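You operate a simulated robot arm through the tools that you are given. There is no shell and no other tool. Be economical: measure what you need, move in short steps, check, and stop when the job is done.

Carry out the task below with a simulated two-armed robot. There is one attempt and no reset: what you move stays moved.

JOB
Push the white, blue and black weights up to the curved lath; add the grey one.
Fine: white at station 1, blue at 2, black at 5: slide them, don't lift; carry the grey one to station 4, up to the lath too.

The check looks at the end state, three seconds after you hand in, the way a careful person would. Anything else that was tipped, shoved, dropped, spilled or broken makes it a failure.

ROBOT AND FRAMES
Two 7-joint arms with two-finger parallel grippers on one trunk, hanging from a carriage that runs on a rail from [-0.002, 2.043] to [0, -0.137] (x, y) and turns from -7.487 to 4.503 rad about z. Base frame: it is fixed where the carriage stands at the start and does not move with it; the origin is on the floor, on the carriage's upright axis, x ahead of it, y to its left, z up; the surface under the hand at the start is at about z = 0.88. Units: m, rad, N and s.
The left shoulder is at the start at [0.04, 0.161, 1.398], the right one opposite. With the tool pointing down near the work surface each hand reaches from about 0.1 to 0.72 m from the robot's upright axis, wherever it stands, measured 20 degrees to its own side. Payload 4.4 kg a hand.
Tool frame (each hand has its own): the origin (TCP) lies between the finger pads and is the grasp point; the fingertips stand 0.023 m ahead of it; z points along the fingers, y is the line along which they close. The gripper opens to 0.094 m. The fingers are 0.038 m wide and 0.01 m thick; the gripper's body (0.054 by 0.096 m) begins 0.039 m behind the TCP.
Orientation is that of the tool frame in the base frame, as [roll, pitch, yaw] about the fixed x, y, z axes, in that order (R = Rz(yaw) Ry(pitch) Rx(roll)). With the fingers straight down and closing along the base's y, the tool's x points along the base's -x, its y along +y and its z along -z.

CONTROLS
- The arms move only by the tool move_arm. It takes "left_moves", "right_moves" or both (then of equal length, played together; a hand with none holds still); each is a list of rows, each a list of 7 numbers: the finger opening in m, from 0 to 0.094, then the shift along the tool's x, y, z in m, then the turn, a rotation vector about the tool's x, y, z in rad. In form: [[fingers, dx, dy, dz, ax, ay, az], ...]. A call has 1 to 8 rows; each row shifts and turns the commanded pose from where the row before left it, along the tool's axes as they then stand. Each row takes 0.2 s and may step no farther than 0.05 m and 0.15 rad from the row before; otherwise, or with a gripper value out of range, the whole call is refused. Where a pose cannot be reached the arm comes as near as it can. A force on the tool above 40 N (or 10 N above the force at the start of the call, whichever is more), or a blocked arm, ends the call early, and 0.2 s more pass. Each finger travels about 0.045 m/s and halts on what it meets, pressing with about 22 N; the grip force reading is that of the motor and also rises with nothing between the fingers. The clock runs only during rows and for 0.2 s after the last one: add rows that do not move to give the fingers time. It gives the time, the measured TCP pose, the force on the tool (base axes), the opening and the grip force at its end, in the units of the frame above (readings bear some noise), with the torque about the TCP (base axes, N m) and any sound that the robot's microphone picked up.
- Cameras (640 x 400 px; columns grow to the right, rows downward): "scene" is now at [0.1951, -0.055, 1.663]; the picture's right is [-0.85, -0.52, 0.00], its down [-0.46, 0.75, -0.47] and it looks along [0.24, -0.40, -0.88] (base axes); focal length 229 px, centre (320, 200). "left" rides on the left gripper at [0.086, -0.016, -0.075] in its tool frame; the picture's right is [0.18, 0.98, 0.00], its down [-0.58, 0.11, -0.81] and it looks along [-0.79, 0.15, 0.59] (tool axes); focal length 243 px, centre (320, 200). "right" rides on the right gripper at [0.086, 0.016, -0.075] in its tool frame; the picture's right is [-0.18, 0.98, 0.00], its down [-0.58, -0.11, -0.81] and it looks along [-0.79, -0.15, 0.59] (tool axes); focal length 243 px, centre (320, 200). There is no depth. A picture from a camera that has moved, and an enlarged one, comes with that camera's place and axes in the base frame and with its lens. The place of the scene camera against the robot may be out by one fixed shift of up to 0.012 m in any direction.
- camera(camera): a new picture of that camera. It takes no simulated time.
- raise_lower(by): slides the trunk up (or, below 0, down) by that many m; the arms and the scene camera ride with it, the base frame stays. It gives what a move gives, with no picture.
- base_move(legs): drives the robot by 1 to 6 legs, each [ahead, left, turn to the left] in m, m and rad, along the robot's own axes; the way and the turn of a leg run together, so that a leg with both is an arc; at most 1.5 m and 3.142 rad a leg. The arms and the cameras ride along, it lands a little off, and it stops where it bumps. It keeps to its track: a leg is cut to what the track allows. It gives what a move gives.
- head_to(pan, tilt): turns the head with the scene camera to pan (to the left, within 1.501 rad either way) and tilt (down, from -0.506 to 1.204), counted from straight ahead of the robot. It gives what a move gives.
- inspect(camera, box): a new picture of the part [left, top, right, bottom] of that camera's present view, enlarged. It takes no simulated time.
- close_job(): hands the job in; it is judged then, once.

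Work in short steps. Places have to be worked out from the pictures, the camera data and where the tool is seen: move nearer, look again, correct. Check each grasp and each placing, and mend what went wrong. You have 120 turns and 100 pictures in all, those below and enlarged ones among them. Open the grippers and draw the arms clear of the work before you hand the job in, unless the task says otherwise; then end with one line.

The tools are called by a JSON object that holds its "api" and its "payload". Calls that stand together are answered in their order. move_arm: Moves the arms, as the interface text tells. Its arguments: {"type":"object","properties":{"left_moves":{"type":"array","items":{"type":"array","items":{"type":"number"}}},"right_moves":{"type":"array","items":{"type":"array","items":{"type":"number"}}}},"required":[]} The other tools are called the same way: raise_lower (by) slides the trunk up or down; base_move (legs) drives the base; head_to (pan, tilt) turns the head that bears the scene camera; camera (camera) takes a picture; inspect (camera, box) takes an enlarged picture of a part of a camera's view; close_job () hands the job in.

At the start:

```text
clock: 0.0
left_tcp_pos: [0.4493, 0.0001, 1.1284]
left_orientation: [3.141, 0.0, -3.14]
left_ft_force: [-0.3, 0.7, 0.4]
left_ft_torque: [0.0, 0.0, 0.0]
left_width: 0.0941
left_grip_force: 0.0
right_tcp_pos: [0.2812, -0.3498, 1.1434]
right_orientation: [-3.141, 0.001, -3.141]
right_ft_force: [-0.5, 0.1, -0.4]
right_ft_torque: [0.04, -0.01, 0.0]
right_width: 0.0939
right_grip_force: 0.1
trunk travel left (down, up): [-0.535, 0.235]
robot x, y, heading: [-0.0017, -0.0001, -0.004]
head pan, tilt: [-1.019, 1.086]
```

scene: 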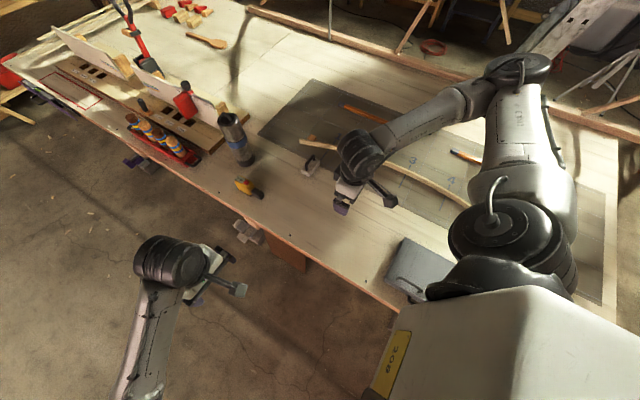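
right: 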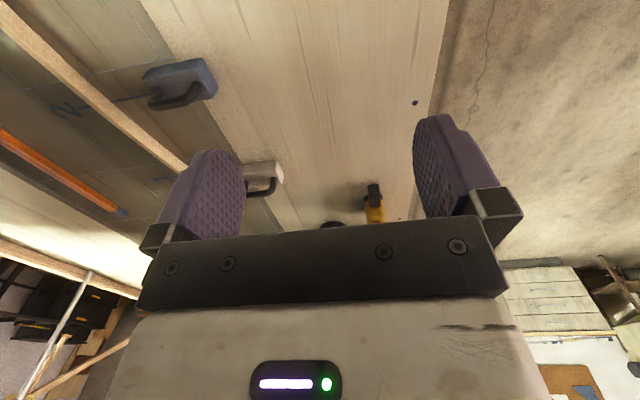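
left: 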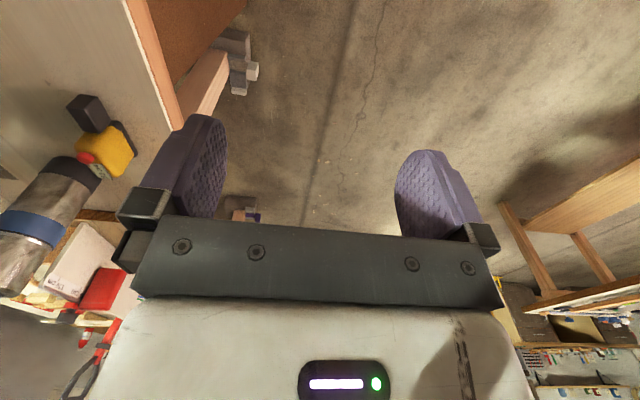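

The bench lies to the robot's right, along base x, with its front edge at y≈-0.2. I'll raise the trunk for clearance before turning to face it.

{"api": "raise_lower", "payload": {"by": 0.2}}

{"api": "inspect", "payload": {"camera": "scene", "box": [220, 60, 560, 300]}}

{"api": "inspect", "payload": {"camera": "right", "box": [0, 0, 420, 260]}}

```text
clock: 2.2
left_tcp_pos: [0.4486, 0.0001, 1.3274]
left_orientation: [3.141, 0.0, 3.141]
left_ft_force: [-0.2, 0.0, 0.4]
left_ft_torque: [-0.01, 0.03, -0.01]
left_width: 0.094
left_grip_force: 0.1
right_tcp_pos: [0.2798, -0.3496, 1.3442]
right_orientation: [-3.14, -0.001, -3.141]
right_ft_force: [-0.5, 0.4, 0.5]
right_ft_torque: [-0.01, -0.01, -0.04]
right_width: 0.0939
right_grip_force: 0.0
trunk travel left (down, up): [-0.735, 0.035]
robot x, y, heading: [0.0019, 0.0043, 0.001]
head pan, tilt: [-1.019, 1.086]
```

```text
1.67 times, centred on (390, 180) of scene
camera zoom: at [0.195, -0.055, 1.8629], right [-0.85, -0.52, 0.0], down [-0.46, 0.75, -0.47], along [0.24, -0.4, -0.88], focal length 381 px, centre (203, 233)
```

zoom: 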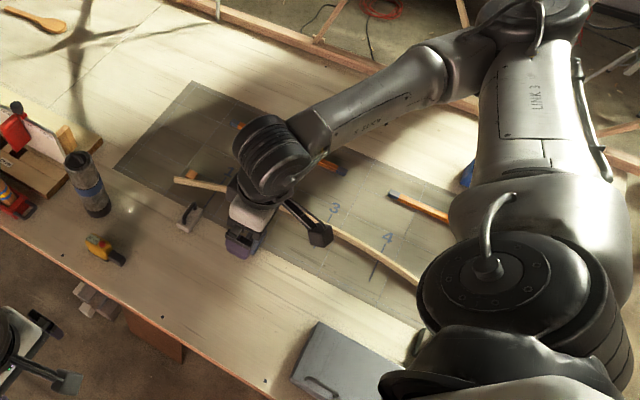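

```text
1.52 times, centred on (210, 130) of right
camera zoom: at [0.1936, -0.3347, 1.419], right [0.18, 0.98, 0.0], down [0.58, -0.11, 0.81], along [0.79, -0.15, -0.59], focal length 370 px, centre (488, 307)
```

zoom: 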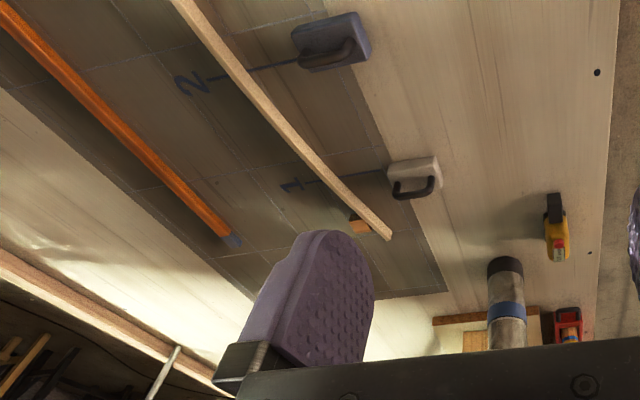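

All clear above the bench, so I turn the robot to face it (−90°) and point the head straight ahead and down.

{"api": "base_move", "payload": {"legs": [[0, 0, -1.571]]}}

{"api": "head_to", "payload": {"pan": 0, "tilt": 1.0}}

{"api": "camera", "payload": {"camera": "scene"}}

```text
clock: 6.3
left_tcp_pos: [0.0091, -0.4478, 1.3285]
left_orientation: [3.14, 0.0, 1.59]
left_ft_force: [-0.5, -0.4, 0.1]
left_ft_torque: [0.02, -0.05, 0.02]
left_width: 0.094
left_grip_force: 0.1
right_tcp_pos: [-0.3442, -0.2858, 1.3432]
right_orientation: [3.141, 0.0, 1.589]
right_ft_force: [-0.1, 0.3, 0.5]
right_ft_torque: [-0.04, 0.03, -0.02]
right_width: 0.094
right_grip_force: 0.1
trunk travel left (down, up): [-0.735, 0.035]
robot x, y, heading: [0.0005, -0.001, -1.557]
head pan, tilt: [-1.019, 1.086]
```

```text
clock: 7.6
left_tcp_pos: [0.0092, -0.4489, 1.3282]
left_orientation: [3.141, 0.0, 1.591]
left_ft_force: [-0.5, 0.8, -0.3]
left_ft_torque: [0.0, -0.01, 0.01]
left_width: 0.0938
left_grip_force: 0.0
right_tcp_pos: [-0.3457, -0.2873, 1.3439]
right_orientation: [3.141, 0.0, 1.592]
right_ft_force: [-0.2, 0.1, 0.3]
right_ft_torque: [0.02, -0.02, 0.01]
right_width: 0.094
right_grip_force: 0.0
trunk travel left (down, up): [-0.735, 0.035]
robot x, y, heading: [-0.0009, 0.0013, -1.555]
head pan, tilt: [0.0, 1.0]
```

```text
94 pictures are left
camera scene: at [0.0058, -0.23, 1.8687], right [-1.0, -0.02, 0.0], down [-0.02, 0.84, -0.54], along [0.01, -0.54, -0.84], focal length 229 px, centre (320, 200)
```

scene: 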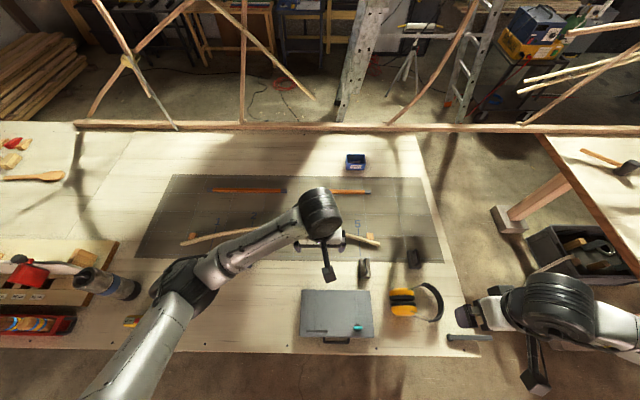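

The left arm hides the mat; I draw it back and to the left.

{"api": "move_arm", "payload": {"left_moves": [[0.094, 0.025, 0.04, 0, 0, 0, 0], [0.094, 0.025, 0.04, 0, 0, 0, 0], [0.094, 0.025, 0.04, 0, 0, 0, 0], [0.094, 0.025, 0.04, 0, 0, 0, 0], [0.094, 0.025, 0.04, 0, 0, 0, 0], [0.094, 0.025, 0.04, 0, 0, 0, 0], [0.094, 0.025, 0.04, 0, 0, 0, 0], [0.094, 0, 0.04, 0, 0, 0, 0]]}}

{"api": "camera", "payload": {"camera": "scene"}}

{"api": "inspect", "payload": {"camera": "scene", "box": [130, 170, 320, 290]}}

{"api": "inspect", "payload": {"camera": "scene", "box": [300, 170, 490, 290]}}

```text
clock: 9.4
left_tcp_pos: [0.3268, -0.2858, 1.3213]
left_orientation: [3.141, -0.001, 1.591]
left_ft_force: [0.3, 0.2, 0.6]
left_ft_torque: [0.0, 0.01, 0.03]
left_width: 0.0941
left_grip_force: 0.0
left hand out of reach, approached as far as the arm can: row 6, 7
right_tcp_pos: [-0.3451, -0.2852, 1.3443]
right_orientation: [3.141, 0.001, 1.59]
right_ft_force: [-0.5, -0.3, -0.3]
right_ft_torque: [0.01, -0.01, -0.01]
right_width: 0.0941
right_grip_force: 0.1
trunk travel left (down, up): [-0.735, 0.035]
robot x, y, heading: [-0.0032, 0.0032, -1.553]
head pan, tilt: [0.0, 1.0]
```

```text
93 pictures are left
camera scene: at [0.0058, -0.23, 1.8686], right [-1.0, -0.02, 0.0], down [-0.02, 0.84, -0.54], along [0.01, -0.54, -0.84], focal length 229 px, centre (320, 200)
```

scene: 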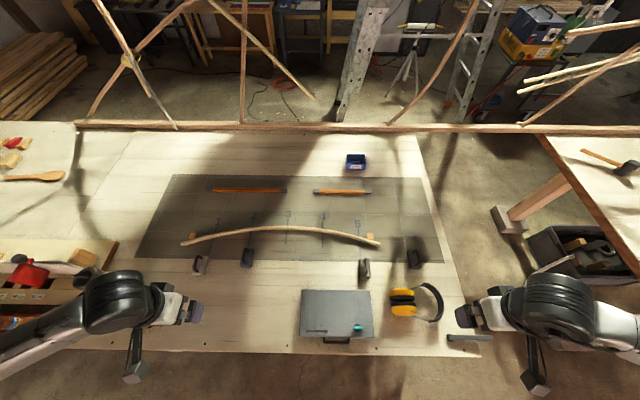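

```text
3.33 times, centred on (225, 230) of scene
camera zoom: at [0.0058, -0.23, 1.8686], right [-1.0, -0.02, 0.0], down [-0.02, 0.84, -0.54], along [0.01, -0.54, -0.84], focal length 762 px, centre (637, 100)
```

zoom: 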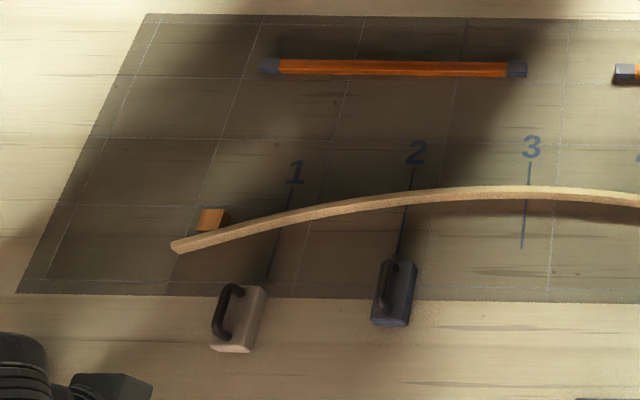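

```text
3.33 times, centred on (395, 230) of scene
camera zoom: at [0.0058, -0.23, 1.8686], right [-1.0, -0.02, 0.0], down [-0.02, 0.84, -0.54], along [0.01, -0.54, -0.84], focal length 762 px, centre (70, 100)
```

zoom: 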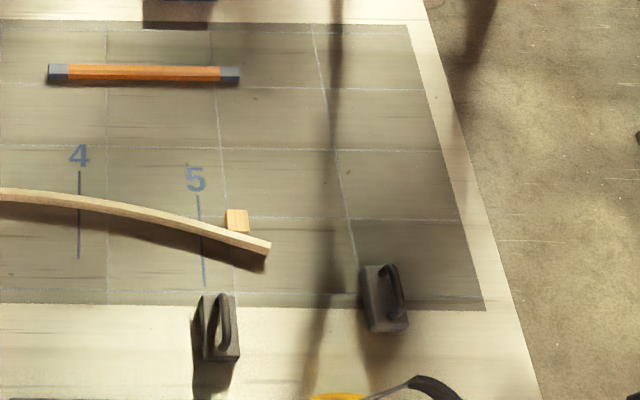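

Stations work out at x≈0.508, 0.339, 0.170, 0.001 and −0.168, with the lath at y≈−0.64 to −0.69. I drive nearer the bench, along the rail, so that the outer stations come within reach.

{"api": "base_move", "payload": {"legs": [[0.125, 0, 0]]}}

{"api": "head_to", "payload": {"pan": 0, "tilt": 1.1}}

{"api": "camera", "payload": {"camera": "scene"}}

{"api": "inspect", "payload": {"camera": "scene", "box": [150, 190, 310, 290]}}

{"api": "inspect", "payload": {"camera": "scene", "box": [310, 190, 470, 290]}}

```text
clock: 10.7
left_tcp_pos: [0.3278, -0.4081, 1.3204]
left_orientation: [-3.141, -0.001, 1.588]
left_ft_force: [-0.7, 0.4, 0.4]
left_ft_torque: [0.0, -0.04, -0.01]
left_width: 0.0939
left_grip_force: 0.0
right_tcp_pos: [-0.3441, -0.4095, 1.3434]
right_orientation: [-3.141, -0.001, 1.589]
right_ft_force: [-0.8, -0.1, -0.8]
right_ft_torque: [0.01, -0.01, 0.0]
right_width: 0.094
right_grip_force: 0.0
trunk travel left (down, up): [-0.735, 0.035]
robot x, y, heading: [0.0006, -0.1208, -1.557]
head pan, tilt: [0.0, 1.0]
```

```text
clock: 11.3
left_tcp_pos: [0.3276, -0.408, 1.3217]
left_orientation: [3.141, 0.0, 1.588]
left_ft_force: [0.0, 0.1, -0.7]
left_ft_torque: [0.0, 0.0, 0.01]
left_width: 0.0939
left_grip_force: 0.1
right_tcp_pos: [-0.3461, -0.4091, 1.3451]
right_orientation: [-3.141, 0.0, 1.589]
right_ft_force: [0.4, -0.1, 0.1]
right_ft_torque: [0.01, 0.05, -0.01]
right_width: 0.0939
right_grip_force: 0.1
trunk travel left (down, up): [-0.735, 0.035]
robot x, y, heading: [-0.002, -0.1251, -1.552]
head pan, tilt: [0.0, 1.1]
```

```text
90 pictures are left
camera scene: at [0.0057, -0.346, 1.8621], right [-1.0, -0.02, 0.0], down [-0.02, 0.89, -0.45], along [0.01, -0.45, -0.89], focal length 229 px, centre (320, 200)
```

scene: 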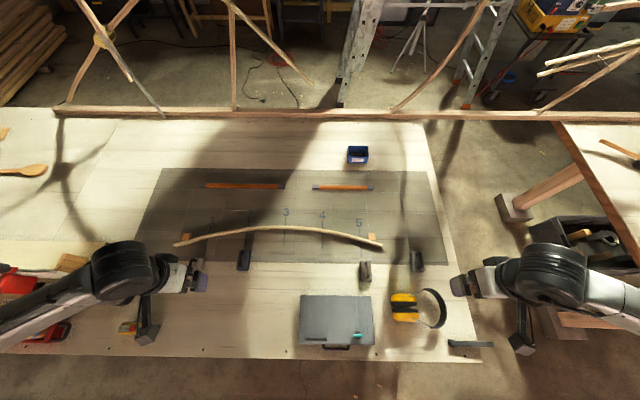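

```text
4.00 times, centred on (230, 240) of scene
camera zoom: at [0.0057, -0.346, 1.8621], right [-1.0, -0.02, 0.0], down [-0.02, 0.89, -0.45], along [0.01, -0.45, -0.89], focal length 914 px, centre (680, 40)
```

zoom: 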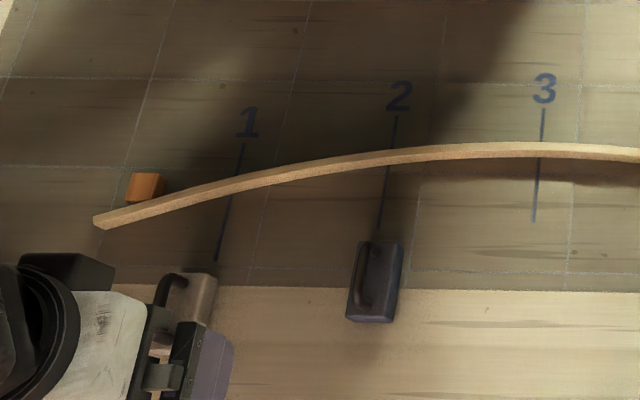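

```text
4.00 times, centred on (390, 240) of scene
camera zoom: at [0.0057, -0.346, 1.8621], right [-1.0, -0.02, 0.0], down [-0.02, 0.89, -0.45], along [0.01, -0.45, -0.89], focal length 914 px, centre (40, 40)
```

zoom: 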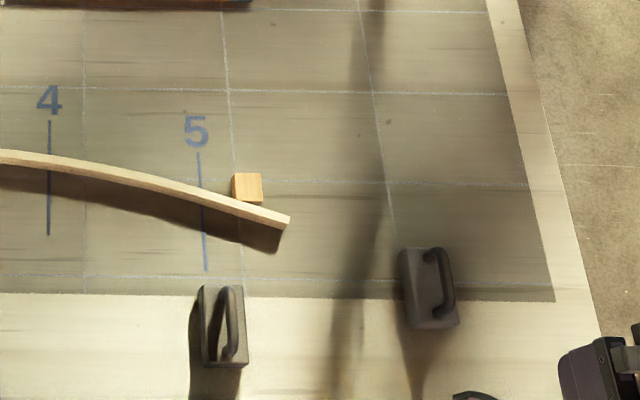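

The left wrist camera should see white and blue from here, and the right one black and grey; I look through both.

{"api": "camera", "payload": {"camera": "left"}}

{"api": "camera", "payload": {"camera": "right"}}

```text
87 pictures are left
camera left: at [0.3111, -0.3222, 1.396], right [0.98, 0.2, 0.0], down [0.12, -0.58, 0.81], along [0.16, -0.79, -0.59], focal length 243 px, centre (320, 200)
```

left: 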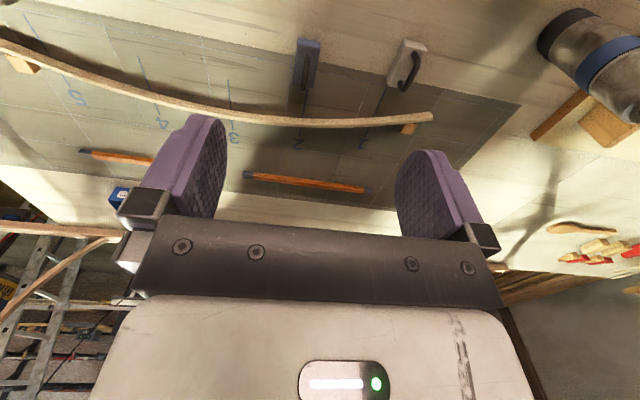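

```text
86 pictures are left
camera right: at [-0.3304, -0.3229, 1.4191], right [0.99, -0.17, 0.0], down [-0.1, -0.58, 0.81], along [-0.13, -0.8, -0.59], focal length 243 px, centre (320, 200)
```

right: 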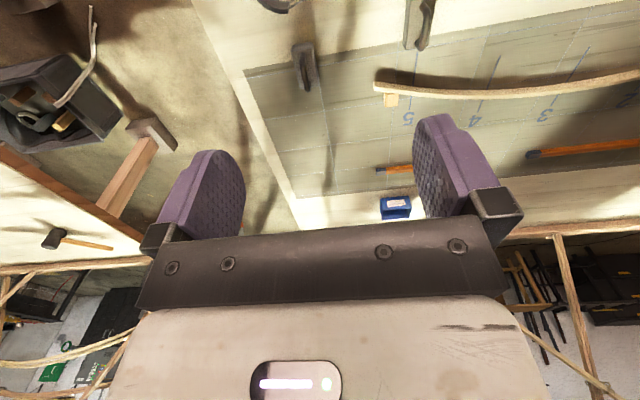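

Enlarge those views to measure the weights.

{"api": "inspect", "payload": {"camera": "left", "box": [270, 20, 450, 140]}}

{"api": "inspect", "payload": {"camera": "right", "box": [270, 0, 450, 120]}}

```text
3.33 times, centred on (360, 80) of left
camera zoom: at [0.3111, -0.3222, 1.396], right [0.98, 0.2, 0.0], down [0.12, -0.58, 0.81], along [0.16, -0.79, -0.59], focal length 809 px, centre (187, 600)
```

zoom: 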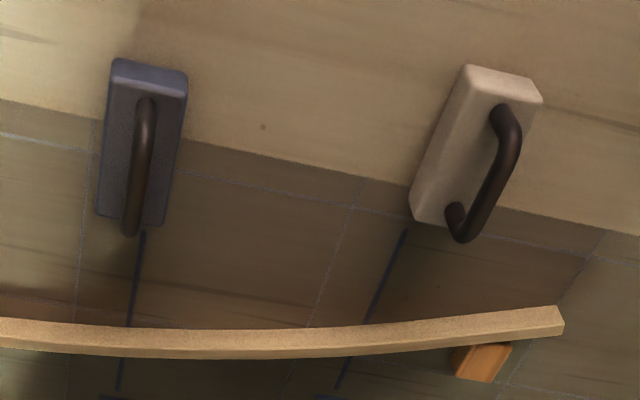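

```text
3.33 times, centred on (360, 60) of right
camera zoom: at [-0.3304, -0.3229, 1.4191], right [0.99, -0.17, 0.0], down [-0.1, -0.58, 0.81], along [-0.13, -0.8, -0.59], focal length 809 px, centre (187, 667)
```

zoom: 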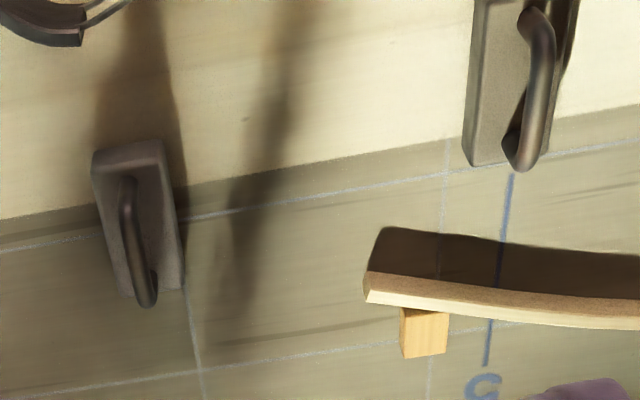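

Blue's near base edge is at about (0.331, −0.512) in both views. The blocks are about 0.04×0.075×0.03 m, with a lengthwise handle reaching about 0.06 m up. White is centred near (0.52, −0.515) and skewed about 0.23 rad. I lower the trunk again and move the left hand above white.

{"api": "raise_lower", "payload": {"by": -0.2}}

{"api": "move_arm", "payload": {"left_moves": [[0.094, 0.0, 0.04, 0, 0, 0, 0], [0.094, 0.0, 0.04, 0, 0, 0, 0], [0.094, 0.0, 0.04, 0, 0, 0, 0], [0.094, 0.0, 0.04, 0, 0, 0, 0], [0.094, -0.02, 0.03, 0, 0, 0, 0], [0.094, 0, 0, 0, 0, 0, 0]]}}

{"api": "camera", "payload": {"camera": "left"}}

{"api": "camera", "payload": {"camera": "scene"}}

```text
clock: 13.5
left_tcp_pos: [0.3277, -0.4077, 1.1208]
left_orientation: [-3.141, 0.0, 1.59]
left_ft_force: [-0.2, 0.3, 0.0]
left_ft_torque: [-0.01, 0.03, 0.0]
left_width: 0.0938
left_grip_force: 0.0
right_tcp_pos: [-0.3449, -0.4082, 1.1441]
right_orientation: [-3.141, -0.002, 1.586]
right_ft_force: [0.4, 1.5, 0.4]
right_ft_torque: [0.0, 0.01, -0.01]
right_width: 0.094
right_grip_force: 0.1
trunk travel left (down, up): [-0.535, 0.235]
robot x, y, heading: [0.0021, -0.1257, -1.554]
head pan, tilt: [0.0, 1.1]
```

```text
clock: 14.9
left_tcp_pos: [0.518, -0.4265, 1.121]
left_orientation: [-3.141, 0.0, 1.588]
left_ft_force: [0.1, 0.7, -0.9]
left_ft_torque: [-0.01, 0.01, 0.03]
left_width: 0.0942
left_grip_force: 0.1
right_tcp_pos: [-0.3441, -0.4084, 1.1448]
right_orientation: [-3.141, -0.001, 1.588]
right_ft_force: [-0.8, 0.1, -0.4]
right_ft_torque: [0.0, 0.01, -0.03]
right_width: 0.0941
right_grip_force: 0.0
trunk travel left (down, up): [-0.535, 0.235]
robot x, y, heading: [-0.0006, -0.1181, -1.552]
head pan, tilt: [0.0, 1.1]
```

```text
83 pictures are left
camera left: at [0.4993, -0.3409, 1.1958], right [0.98, 0.2, 0.0], down [0.12, -0.58, 0.81], along [0.16, -0.79, -0.59], focal length 243 px, centre (320, 200)
```

left: 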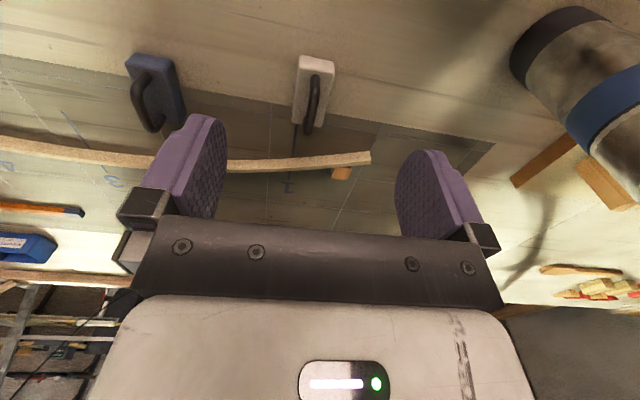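

```text
82 pictures are left
camera scene: at [0.0057, -0.346, 1.6621], right [-1.0, -0.02, 0.0], down [-0.02, 0.89, -0.45], along [0.01, -0.45, -0.89], focal length 229 px, centre (320, 200)
```

scene: 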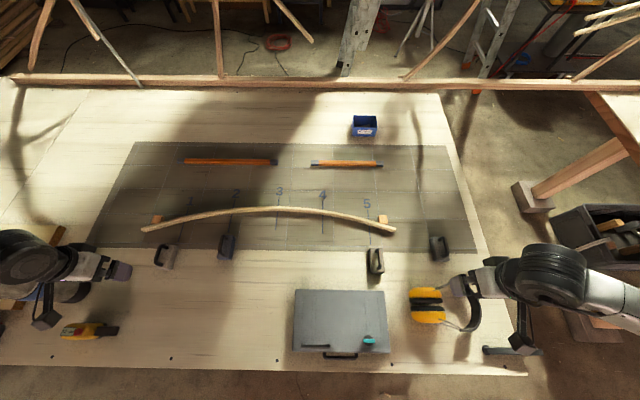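

The thermos stands near (0.80, −0.42), top z≈1.09, and the left elbow spreads that way. I pan the head to check the clearance before descending.

{"api": "head_to", "payload": {"pan": 0.9, "tilt": 0.9}}

{"api": "camera", "payload": {"camera": "scene"}}

{"api": "inspect", "payload": {"camera": "left", "box": [230, 20, 410, 200]}}

```text
clock: 16.1
left_tcp_pos: [0.5151, -0.4277, 1.121]
left_orientation: [3.142, 0.0, 1.588]
left_ft_force: [0.2, 0.5, 1.3]
left_ft_torque: [-0.01, 0.01, 0.0]
left_width: 0.094
left_grip_force: 0.1
right_tcp_pos: [-0.344, -0.4083, 1.1443]
right_orientation: [-3.141, 0.001, 1.59]
right_ft_force: [0.0, -0.5, -0.6]
right_ft_torque: [0.0, -0.02, 0.0]
right_width: 0.0939
right_grip_force: 0.1
trunk travel left (down, up): [-0.535, 0.235]
robot x, y, heading: [0.0008, -0.1216, -1.552]
head pan, tilt: [0.901, 0.901]
```

```text
81 pictures are left
camera scene: at [0.0645, -0.3287, 1.6759], right [-0.61, -0.79, 0.0], down [-0.62, 0.48, -0.62], along [0.49, -0.38, -0.78], focal length 229 px, centre (320, 200)
```

scene: 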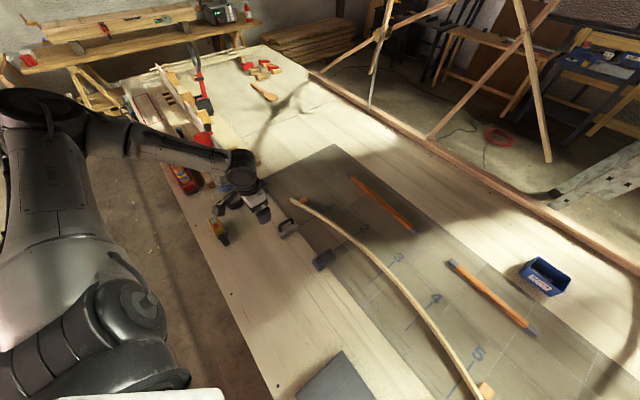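

```text
2.22 times, centred on (320, 110) of left
camera zoom: at [0.4989, -0.3409, 1.1958], right [0.98, 0.2, 0.0], down [0.12, -0.58, 0.81], along [0.16, -0.79, -0.59], focal length 539 px, centre (320, 400)
```

zoom: 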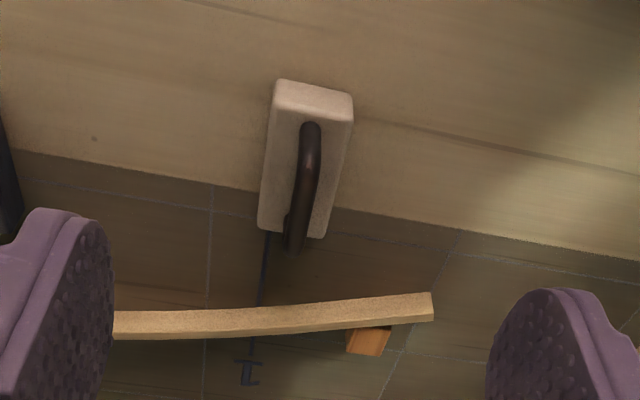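

The forearm stays clear of the thermos. From the close view, white is centred at about (0.523, −0.513), yaw ≈0, top z 0.91, handle top ≈0.942. The lath's near edge at station 1 is y≈−0.649, slope ≈0.29. I hover over white.

{"api": "move_arm", "payload": {"left_moves": [[0.094, -0.028, 0.002, 0.03, 0, 0, 0], [0.094, -0.028, 0.002, 0.03, 0, 0, 0], [0.094, -0.028, 0.001, 0.03, 0, 0, 0], [0.094, 0, 0, 0.02, 0, 0, 0], [0.094, 0, 0, 0, 0, 0, 0], [0.094, 0, 0, 0, 0, 0, 0]]}}

{"api": "camera", "payload": {"camera": "left"}}

{"api": "camera", "payload": {"camera": "scene"}}

```text
clock: 17.5
left_tcp_pos: [0.5237, -0.5106, 1.0089]
left_orientation: [3.141, 0.0, 1.589]
left_ft_force: [0.0, 0.9, 0.0]
left_ft_torque: [0.01, -0.04, -0.01]
left_width: 0.0937
left_grip_force: 0.0
right_tcp_pos: [-0.3437, -0.4086, 1.1444]
right_orientation: [3.142, 0.0, 1.589]
right_ft_force: [-0.3, -0.2, 0.8]
right_ft_torque: [0.03, -0.01, 0.0]
right_width: 0.094
right_grip_force: 0.0
trunk travel left (down, up): [-0.535, 0.235]
robot x, y, heading: [-0.0028, -0.1213, -1.552]
head pan, tilt: [0.901, 0.901]
```

```text
79 pictures are left
camera left: at [0.5071, -0.4246, 1.0837], right [0.98, 0.2, 0.0], down [0.12, -0.58, 0.81], along [0.16, -0.79, -0.59], focal length 243 px, centre (320, 200)
```

left: 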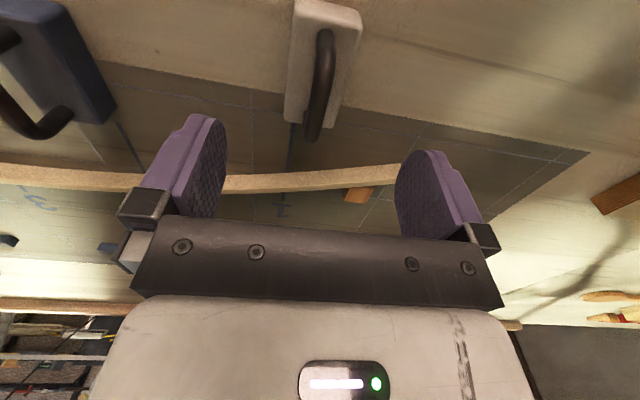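

```text
78 pictures are left
camera scene: at [0.0645, -0.3287, 1.6759], right [-0.61, -0.79, 0.0], down [-0.62, 0.48, -0.62], along [0.49, -0.38, -0.78], focal length 229 px, centre (320, 200)
```

scene: 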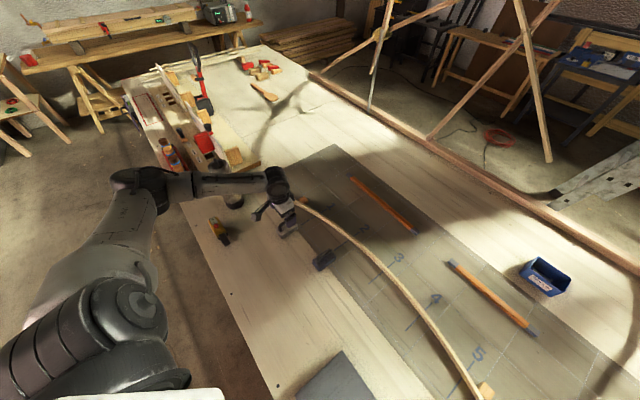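

I need to be sure the forearm isn't touching the thermos; I zoom in there.

{"api": "inspect", "payload": {"camera": "scene", "box": [140, 120, 320, 250]}}

{"api": "inspect", "payload": {"camera": "left", "box": [230, 0, 410, 220]}}

```text
3.08 times, centred on (230, 185) of scene
camera zoom: at [0.0645, -0.3287, 1.6759], right [-0.61, -0.79, 0.0], down [-0.62, 0.48, -0.62], along [0.49, -0.38, -0.78], focal length 704 px, centre (597, 246)
```

zoom: 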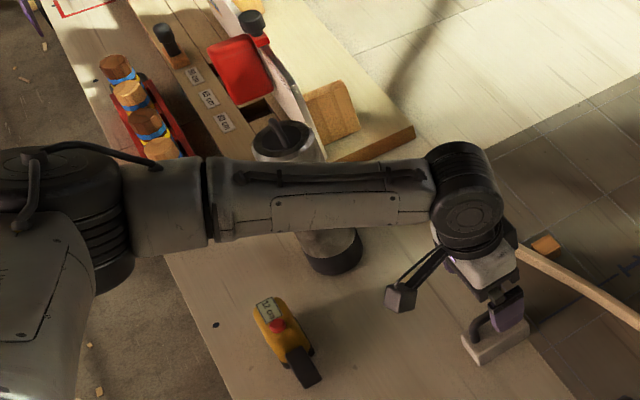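

```text
1.82 times, centred on (320, 110) of left
camera zoom: at [0.5071, -0.4246, 1.0837], right [0.98, 0.2, 0.0], down [0.12, -0.58, 0.81], along [0.16, -0.79, -0.59], focal length 441 px, centre (320, 364)
```

zoom: 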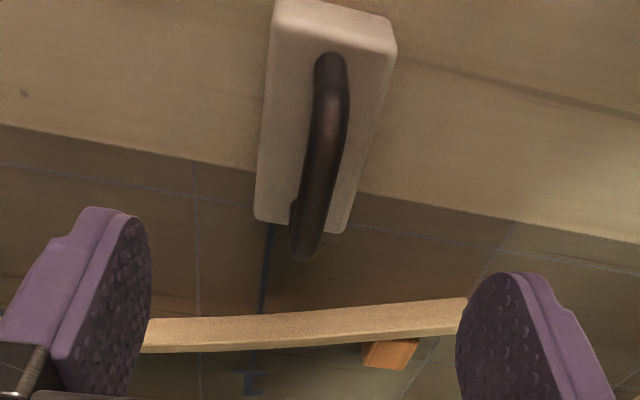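

The forearm passes well short of the thermos horizontally (about 6 cm). The hand is centred over white, so I descend to straddle the block with the tips about 9 mm above the bench.

{"api": "move_arm", "payload": {"left_moves": [[0.094, -0.003, 0, 0.03, 0, 0, 0], [0.094, 0, 0, 0.03, 0, 0, 0], [0.094, 0, 0, 0.02, 0, 0, 0], [0.094, 0, 0, 0.016, 0, 0, 0], [0.094, 0, 0, 0, 0, 0, 0]]}}

{"api": "camera", "payload": {"camera": "left"}}

{"api": "inspect", "payload": {"camera": "scene", "box": [220, 140, 360, 250]}}

```text
clock: 18.7
left_tcp_pos: [0.5261, -0.512, 0.9133]
left_orientation: [3.141, -0.001, 1.588]
left_ft_force: [-0.3, 0.3, -0.6]
left_ft_torque: [-0.02, -0.02, 0.0]
left_width: 0.094
left_grip_force: 0.0
right_tcp_pos: [-0.3452, -0.4093, 1.1431]
right_orientation: [-3.141, 0.0, 1.588]
right_ft_force: [-0.7, -0.2, 0.5]
right_ft_torque: [-0.02, -0.03, -0.02]
right_width: 0.0938
right_grip_force: 0.1
trunk travel left (down, up): [-0.535, 0.235]
robot x, y, heading: [0.0018, -0.1224, -1.556]
head pan, tilt: [0.901, 0.901]
```

```text
75 pictures are left
camera left: at [0.509, -0.4259, 0.9885], right [0.98, 0.2, 0.0], down [0.12, -0.58, 0.81], along [0.16, -0.79, -0.59], focal length 243 px, centre (320, 200)
```

left: 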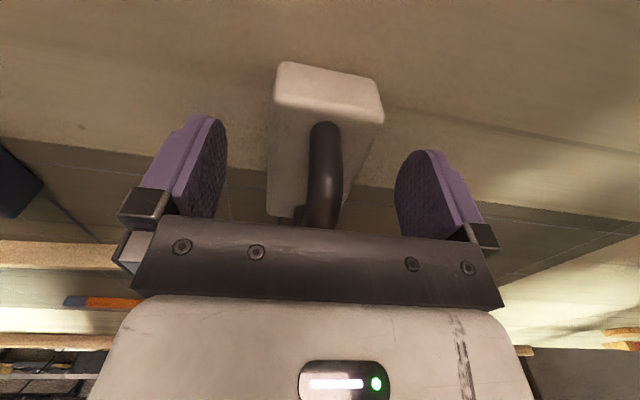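

```text
3.64 times, centred on (290, 195) of scene
camera zoom: at [0.0646, -0.3287, 1.6759], right [-0.61, -0.79, 0.0], down [-0.62, 0.48, -0.62], along [0.49, -0.38, -0.78], focal length 831 px, centre (429, 218)
```

zoom: 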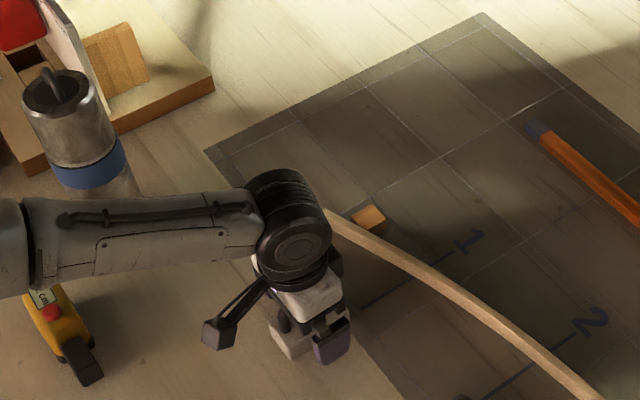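

The fingers straddle the block; I close on it.

{"api": "move_arm", "payload": {"left_moves": [[0.07, 0, 0, 0, 0, 0, 0], [0.05, 0, 0, 0, 0, 0, 0], [0.036, 0, 0, 0, 0, 0, 0], [0.034, 0, 0, 0, 0, 0, 0], [0.034, 0, 0, 0, 0, 0, 0], [0.034, 0, 0, 0, 0, 0, 0]]}}

{"api": "camera", "payload": {"camera": "left"}}

```text
clock: 20.1
left_tcp_pos: [0.5251, -0.5107, 0.9128]
left_orientation: [3.141, 0.001, 1.589]
left_ft_force: [-2.8, 0.2, 1.9]
left_ft_torque: [-0.05, 0.13, -0.04]
left_width: 0.0438
left_grip_force: 22.4
right_tcp_pos: [-0.3467, -0.4102, 1.1444]
right_orientation: [3.141, -0.001, 1.589]
right_ft_force: [-0.9, 0.5, -0.6]
right_ft_torque: [0.01, 0.0, 0.02]
right_width: 0.0939
right_grip_force: 0.0
trunk travel left (down, up): [-0.535, 0.235]
robot x, y, heading: [0.0001, -0.1208, -1.555]
head pan, tilt: [0.901, 0.901]
```

```text
73 pictures are left
camera left: at [0.508, -0.4261, 0.9885], right [0.98, 0.2, 0.0], down [0.12, -0.58, 0.81], along [0.16, -0.79, -0.59], focal length 243 px, centre (320, 200)
```

left: 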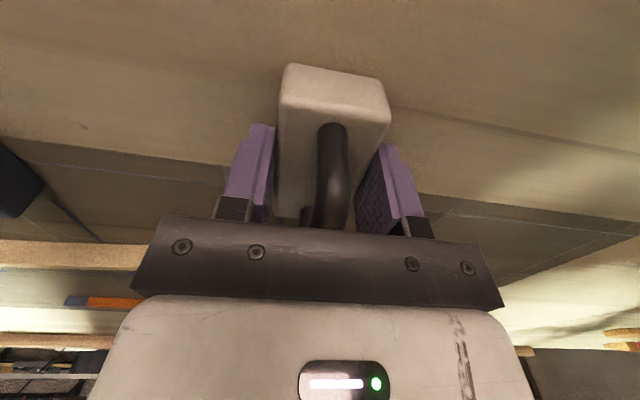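

White is gripped (opening 0.044). Without lifting, I turn it ~0.28 rad towards the lath's normal and slide it to just short of the lath.

{"api": "move_arm", "payload": {"left_moves": [[0.034, 0, 0, 0, 0, 0, -0.14], [0.034, 0, 0, 0, 0, 0, -0.14], [0.034, -0.015, -0.009, 0, 0, 0, 0], [0.034, -0.015, -0.009, 0, 0, 0, 0], [0.034, -0.015, -0.009, 0, 0, 0, 0], [0.034, -0.015, -0.009, 0, 0, 0, 0], [0.034, -0.014, -0.008, 0, 0, 0, 0], [0.034, 0, 0, 0, 0, 0, 0]]}}

{"api": "camera", "payload": {"camera": "left"}}

{"api": "inspect", "payload": {"camera": "scene", "box": [240, 160, 380, 260]}}

```text
clock: 21.9
left_tcp_pos: [0.5042, -0.5942, 0.9144]
left_orientation: [-3.141, -0.001, 1.869]
left_ft_force: [0.9, -0.5, -0.2]
left_ft_torque: [0.02, -0.01, -0.01]
left_width: 0.0442
left_grip_force: 22.4
right_tcp_pos: [-0.3454, -0.4084, 1.1447]
right_orientation: [-3.14, 0.0, 1.588]
right_ft_force: [-0.3, -0.8, -0.3]
right_ft_torque: [0.0, 0.04, 0.04]
right_width: 0.0938
right_grip_force: 0.0
trunk travel left (down, up): [-0.535, 0.235]
robot x, y, heading: [-0.0001, -0.1267, -1.552]
head pan, tilt: [0.901, 0.901]
```

```text
72 pictures are left
camera left: at [0.4635, -0.517, 0.9894], right [0.89, 0.46, 0.0], down [0.28, -0.52, 0.81], along [0.37, -0.71, -0.59], focal length 243 px, centre (320, 200)
```

left: 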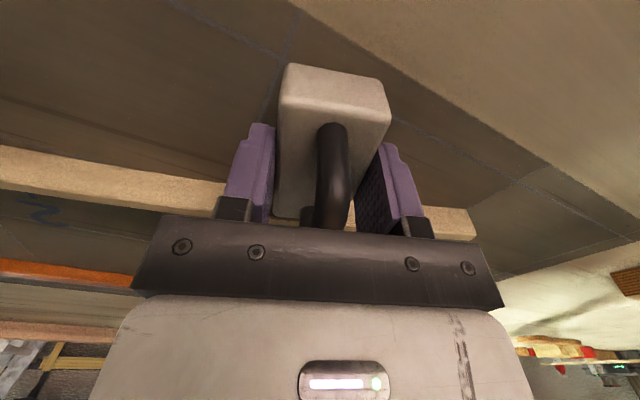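

```text
4.00 times, centred on (310, 210) of scene
camera zoom: at [0.0644, -0.3284, 1.6758], right [-0.61, -0.79, 0.0], down [-0.62, 0.48, -0.62], along [0.49, -0.38, -0.78], focal length 914 px, centre (360, 160)
```

zoom: 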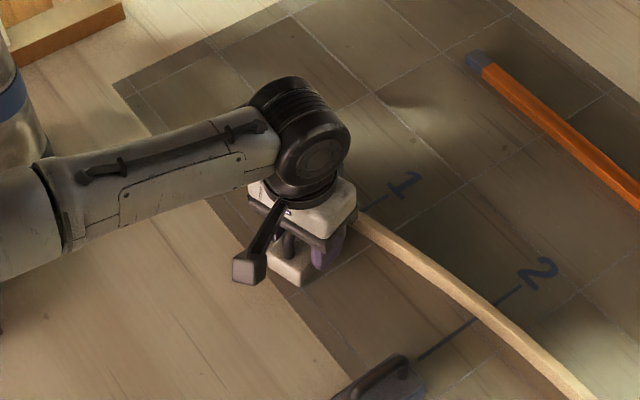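

By my estimate the gap is ~14 mm. I creep forward along the tool axis and watch the force.

{"api": "move_arm", "payload": {"left_moves": [[0.034, -0.003, 0, 0, 0, 0, 0], [0.034, -0.003, 0, 0, 0, 0, 0], [0.034, -0.002, 0, 0, 0, 0, 0], [0.034, 0, 0, 0, 0, 0, 0]]}}

{"api": "head_to", "payload": {"pan": 0.4, "tilt": 1.0}}

{"api": "camera", "payload": {"camera": "scene"}}

{"api": "inspect", "payload": {"camera": "left", "box": [180, 60, 480, 240]}}

```text
clock: 22.9
left_tcp_pos: [0.5054, -0.6028, 0.9146]
left_orientation: [3.14, 0.0, 1.868]
left_ft_force: [1.5, -0.1, -0.8]
left_ft_torque: [0.01, 0.03, 0.02]
left_width: 0.0438
left_grip_force: 21.8
right_tcp_pos: [-0.3454, -0.4081, 1.1432]
right_orientation: [3.141, -0.001, 1.589]
right_ft_force: [-0.6, -0.4, 0.0]
right_ft_torque: [0.01, 0.02, -0.02]
right_width: 0.094
right_grip_force: 0.1
trunk travel left (down, up): [-0.535, 0.235]
robot x, y, heading: [0.0009, -0.1216, -1.553]
head pan, tilt: [0.901, 0.901]
```

```text
clock: 23.9
left_tcp_pos: [0.5062, -0.6027, 0.9133]
left_orientation: [-3.141, -0.002, 1.87]
left_ft_force: [0.4, -0.9, 0.4]
left_ft_torque: [0.01, -0.02, 0.0]
left_width: 0.0438
left_grip_force: 22.5
right_tcp_pos: [-0.3444, -0.408, 1.1445]
right_orientation: [-3.141, -0.001, 1.589]
right_ft_force: [0.7, 0.2, -0.1]
right_ft_torque: [-0.01, -0.01, -0.01]
right_width: 0.0938
right_grip_force: 0.1
trunk travel left (down, up): [-0.535, 0.235]
robot x, y, heading: [-0.0011, -0.1235, -1.553]
head pan, tilt: [0.4, 1.0]
```

```text
70 pictures are left
camera scene: at [0.0326, -0.3463, 1.6686], right [-0.91, -0.41, 0.0], down [-0.34, 0.77, -0.54], along [0.22, -0.49, -0.84], focal length 229 px, centre (320, 200)
```

scene: 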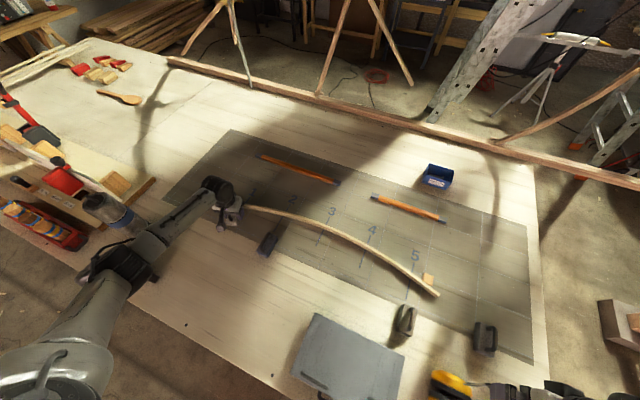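

```text
2.13 times, centred on (330, 150) of left
camera zoom: at [0.466, -0.5249, 0.9894], right [0.89, 0.46, 0.0], down [0.28, -0.52, 0.81], along [0.37, -0.71, -0.59], focal length 518 px, centre (299, 307)
```

zoom: 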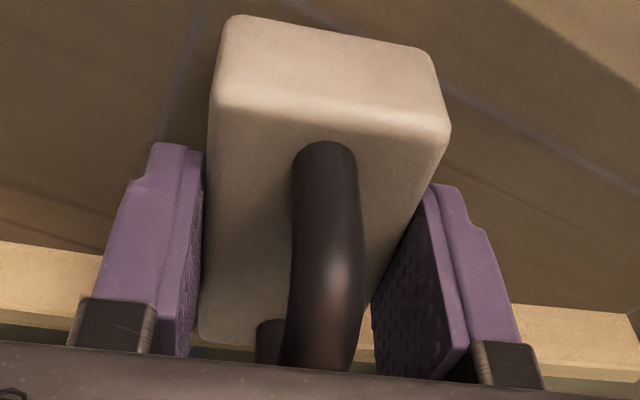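

Corner measured at (0.499, −0.648) against a lath face at y≈−0.652 there: a ~5 mm gap. I advance 4 mm in small steps.

{"api": "move_arm", "payload": {"left_moves": [[0.034, -0.0015, 0, 0, 0, 0, 0], [0.034, -0.0015, 0, 0, 0, 0, 0], [0.034, -0.001, 0, 0, 0, 0, 0], [0.034, 0, 0, 0, 0, 0, 0]]}}

{"api": "inspect", "payload": {"camera": "left", "box": [180, 60, 480, 240]}}

{"api": "inspect", "payload": {"camera": "scene", "box": [190, 160, 310, 260]}}

```text
clock: 24.9
left_tcp_pos: [0.5064, -0.6029, 0.914]
left_orientation: [-3.14, -0.004, 1.87]
left_ft_force: [-4.8, 12.4, 0.0]
left_ft_torque: [-0.08, -0.03, 0.2]
left_width: 0.0439
left_grip_force: 22.0
right_tcp_pos: [-0.3458, -0.4072, 1.1441]
right_orientation: [3.141, -0.001, 1.588]
right_ft_force: [0.2, -0.2, 0.2]
right_ft_torque: [-0.01, 0.05, -0.01]
right_width: 0.0938
right_grip_force: 0.1
trunk travel left (down, up): [-0.535, 0.235]
robot x, y, heading: [0.0023, -0.1224, -1.553]
head pan, tilt: [0.4, 1.0]
```

```text
2.13 times, centred on (330, 150) of left
camera zoom: at [0.4671, -0.5258, 0.989], right [0.89, 0.47, 0.0], down [0.28, -0.53, 0.8], along [0.37, -0.71, -0.59], focal length 518 px, centre (299, 307)
```

zoom: 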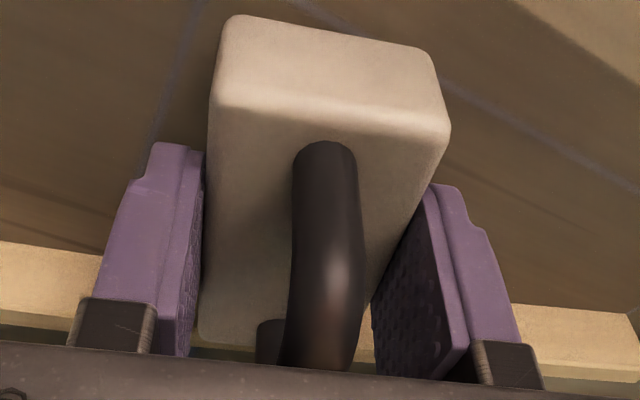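

```text
4.00 times, centred on (250, 210) of scene
camera zoom: at [0.0324, -0.3454, 1.6683], right [-0.91, -0.41, 0.0], down [-0.34, 0.77, -0.54], along [0.22, -0.49, -0.84], focal length 914 px, centre (600, 160)
```

zoom: 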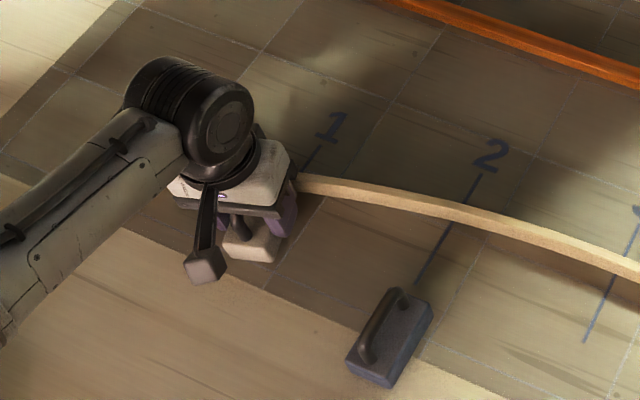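

Contact: the hand stalled with 12 N against the lath, so white is up to it. I ease the command by 2.5 mm, then open the fingers.

{"api": "move_arm", "payload": {"left_moves": [[0.034, 0.0025, 0, 0, 0, 0, 0], [0.05, 0, 0, 0, 0, 0, 0], [0.07, 0, 0, 0, 0, 0, 0], [0.094, 0, 0, 0, 0, 0, 0], [0.094, 0, 0, 0, 0, 0, 0], [0.094, 0, 0, 0, 0, 0, 0]]}}

{"api": "inspect", "payload": {"camera": "left", "box": [180, 60, 480, 240]}}

```text
clock: 26.2
left_tcp_pos: [0.5074, -0.6036, 0.9142]
left_orientation: [3.14, 0.001, 1.869]
left_ft_force: [0.5, 0.7, -0.7]
left_ft_torque: [0.05, 0.04, 0.0]
left_width: 0.094
left_grip_force: 0.1
right_tcp_pos: [-0.3455, -0.4094, 1.1441]
right_orientation: [3.141, 0.002, 1.589]
right_ft_force: [0.1, -0.3, 0.1]
right_ft_torque: [0.0, 0.01, 0.0]
right_width: 0.094
right_grip_force: 0.2
trunk travel left (down, up): [-0.535, 0.235]
robot x, y, heading: [0.0016, -0.122, -1.556]
head pan, tilt: [0.4, 1.0]
```

```text
2.13 times, centred on (330, 150) of left
camera zoom: at [0.4674, -0.5261, 0.9901], right [0.89, 0.46, 0.0], down [0.27, -0.52, 0.81], along [0.37, -0.71, -0.59], focal length 518 px, centre (299, 307)
```

zoom: 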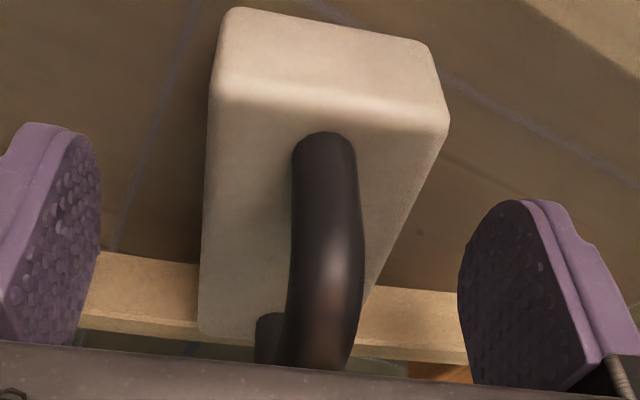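

Released and sitting at the lath. I lift straight up and look from above.

{"api": "move_arm", "payload": {"left_moves": [[0.094, 0, 0, -0.03, 0, 0, 0], [0.094, 0, 0, -0.04, 0, 0, 0], [0.094, 0.02, 0, -0.04, 0, 0, 0.07], [0.094, 0.03, 0, -0.04, 0, 0, 0.07], [0.094, 0.03, -0.0, -0.04, 0, 0, 0.07], [0.094, 0.03, 0, 0, 0, 0, 0.07], [0.094, 0.0, 0, 0, 0, 0, 0]]}}

{"api": "camera", "payload": {"camera": "left"}}

{"api": "inspect", "payload": {"camera": "left", "box": [230, 20, 410, 200]}}

```text
clock: 27.9
left_tcp_pos: [0.485, -0.495, 1.1066]
left_orientation: [3.141, 0.001, 1.588]
left_ft_force: [-0.4, -1.3, -0.1]
left_ft_torque: [0.03, 0.02, -0.01]
left_width: 0.0939
left_grip_force: 0.0
right_tcp_pos: [-0.3447, -0.4082, 1.144]
right_orientation: [3.141, 0.001, 1.589]
right_ft_force: [0.8, -0.5, 0.0]
right_ft_torque: [0.02, 0.0, -0.05]
right_width: 0.0941
right_grip_force: 0.1
trunk travel left (down, up): [-0.535, 0.235]
robot x, y, heading: [-0.0001, -0.1195, -1.549]
head pan, tilt: [0.4, 1.0]
```

```text
65 pictures are left
camera left: at [0.4684, -0.4079, 1.1818], right [0.98, 0.2, 0.0], down [0.12, -0.58, 0.81], along [0.16, -0.79, -0.59], focal length 243 px, centre (320, 200)
```

left: 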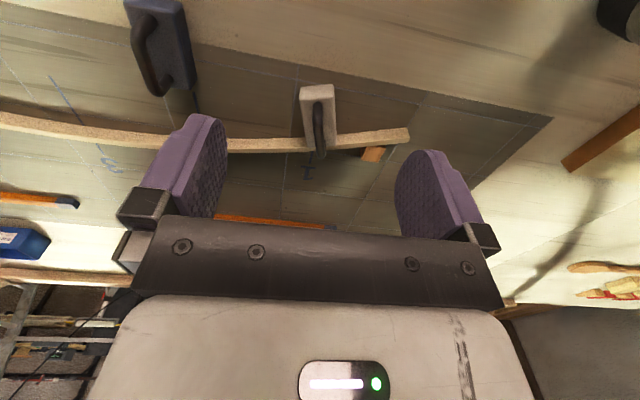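

```text
2.22 times, centred on (320, 110) of left
camera zoom: at [0.4684, -0.4079, 1.1818], right [0.98, 0.2, 0.0], down [0.12, -0.58, 0.81], along [0.16, -0.79, -0.59], focal length 539 px, centre (320, 400)
```

zoom: 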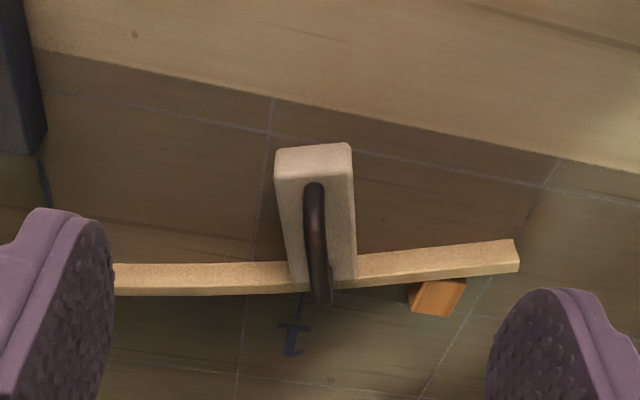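

White's nose is at x≈0.519 and its centre at about 0.507; station 1 is at ≈0.512, so it's good. Next I move over to blue for a close look.

{"api": "move_arm", "payload": {"left_moves": [[0.094, 0.013, -0.04, 0, 0, 0, 0], [0.094, 0.013, -0.04, 0, 0, 0, 0], [0.094, 0.013, -0.04, 0, 0, 0, 0], [0.094, 0.011, -0.035, 0, 0, 0, 0], [0.094, 0, 0, 0, 0, 0, 0], [0.094, 0, 0, 0, 0, 0, 0]]}}

{"api": "inspect", "payload": {"camera": "left", "box": [230, 20, 410, 200]}}

```text
clock: 29.2
left_tcp_pos: [0.3306, -0.4481, 1.1056]
left_orientation: [-3.141, 0.0, 1.587]
left_ft_force: [-0.3, -0.2, -0.8]
left_ft_torque: [0.02, -0.02, -0.03]
left_width: 0.094
left_grip_force: 0.1
right_tcp_pos: [-0.3451, -0.4078, 1.1437]
right_orientation: [-3.141, 0.001, 1.588]
right_ft_force: [0.2, 0.2, 0.3]
right_ft_torque: [0.03, 0.0, 0.01]
right_width: 0.0939
right_grip_force: 0.0
trunk travel left (down, up): [-0.535, 0.235]
robot x, y, heading: [0.0019, -0.1229, -1.551]
head pan, tilt: [0.4, 1.0]
```

```text
2.22 times, centred on (320, 110) of left
camera zoom: at [0.3138, -0.3623, 1.1818], right [0.98, 0.2, 0.0], down [0.12, -0.58, 0.81], along [0.16, -0.79, -0.59], focal length 539 px, centre (320, 400)
```

zoom: 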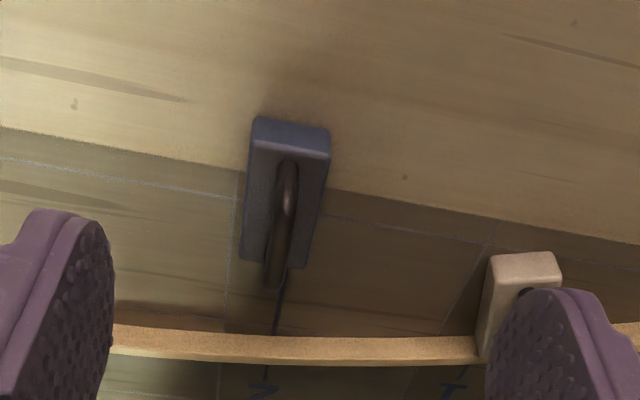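

Blue: centre (0.330, −0.550), nearly straight. Station 2 is at x≈0.342 and the lath face at y≈−0.684 there, slope ≈0.15. I move over it and descend.

{"api": "move_arm", "payload": {"left_moves": [[0.094, -0.034, -0.001, 0.03, 0, 0, 0], [0.094, -0.034, -0.001, 0.03, 0, 0, 0], [0.094, -0.034, 0, 0.03, 0, 0, 0], [0.094, 0, 0, 0, 0, 0, 0], [0.094, 0, 0, 0.04, 0, 0, 0], [0.094, 0, 0, 0.04, 0, 0, 0], [0.094, 0, 0, 0.022, 0, 0, 0], [0.094, 0, 0, 0, 0, 0, 0]]}}

{"api": "camera", "payload": {"camera": "left"}}

```text
clock: 31.1
left_tcp_pos: [0.3319, -0.55, 0.9127]
left_orientation: [-3.141, -0.001, 1.589]
left_ft_force: [-0.3, 0.2, 0.5]
left_ft_torque: [0.01, -0.02, -0.02]
left_width: 0.094
left_grip_force: 0.1
right_tcp_pos: [-0.3455, -0.4094, 1.1443]
right_orientation: [3.141, -0.001, 1.587]
right_ft_force: [-0.4, 0.3, 0.4]
right_ft_torque: [-0.01, 0.0, 0.03]
right_width: 0.094
right_grip_force: 0.0
trunk travel left (down, up): [-0.535, 0.235]
robot x, y, heading: [-0.002, -0.1228, -1.556]
head pan, tilt: [0.4, 1.0]
```

```text
62 pictures are left
camera left: at [0.3139, -0.4642, 0.9875], right [0.98, 0.2, 0.0], down [0.12, -0.58, 0.81], along [0.16, -0.79, -0.59], focal length 243 px, centre (320, 200)
```

left: 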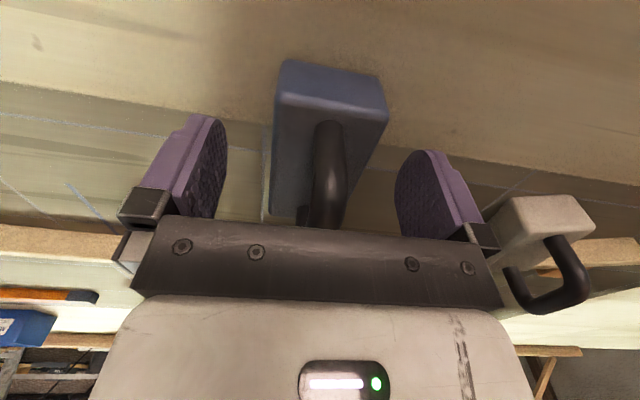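

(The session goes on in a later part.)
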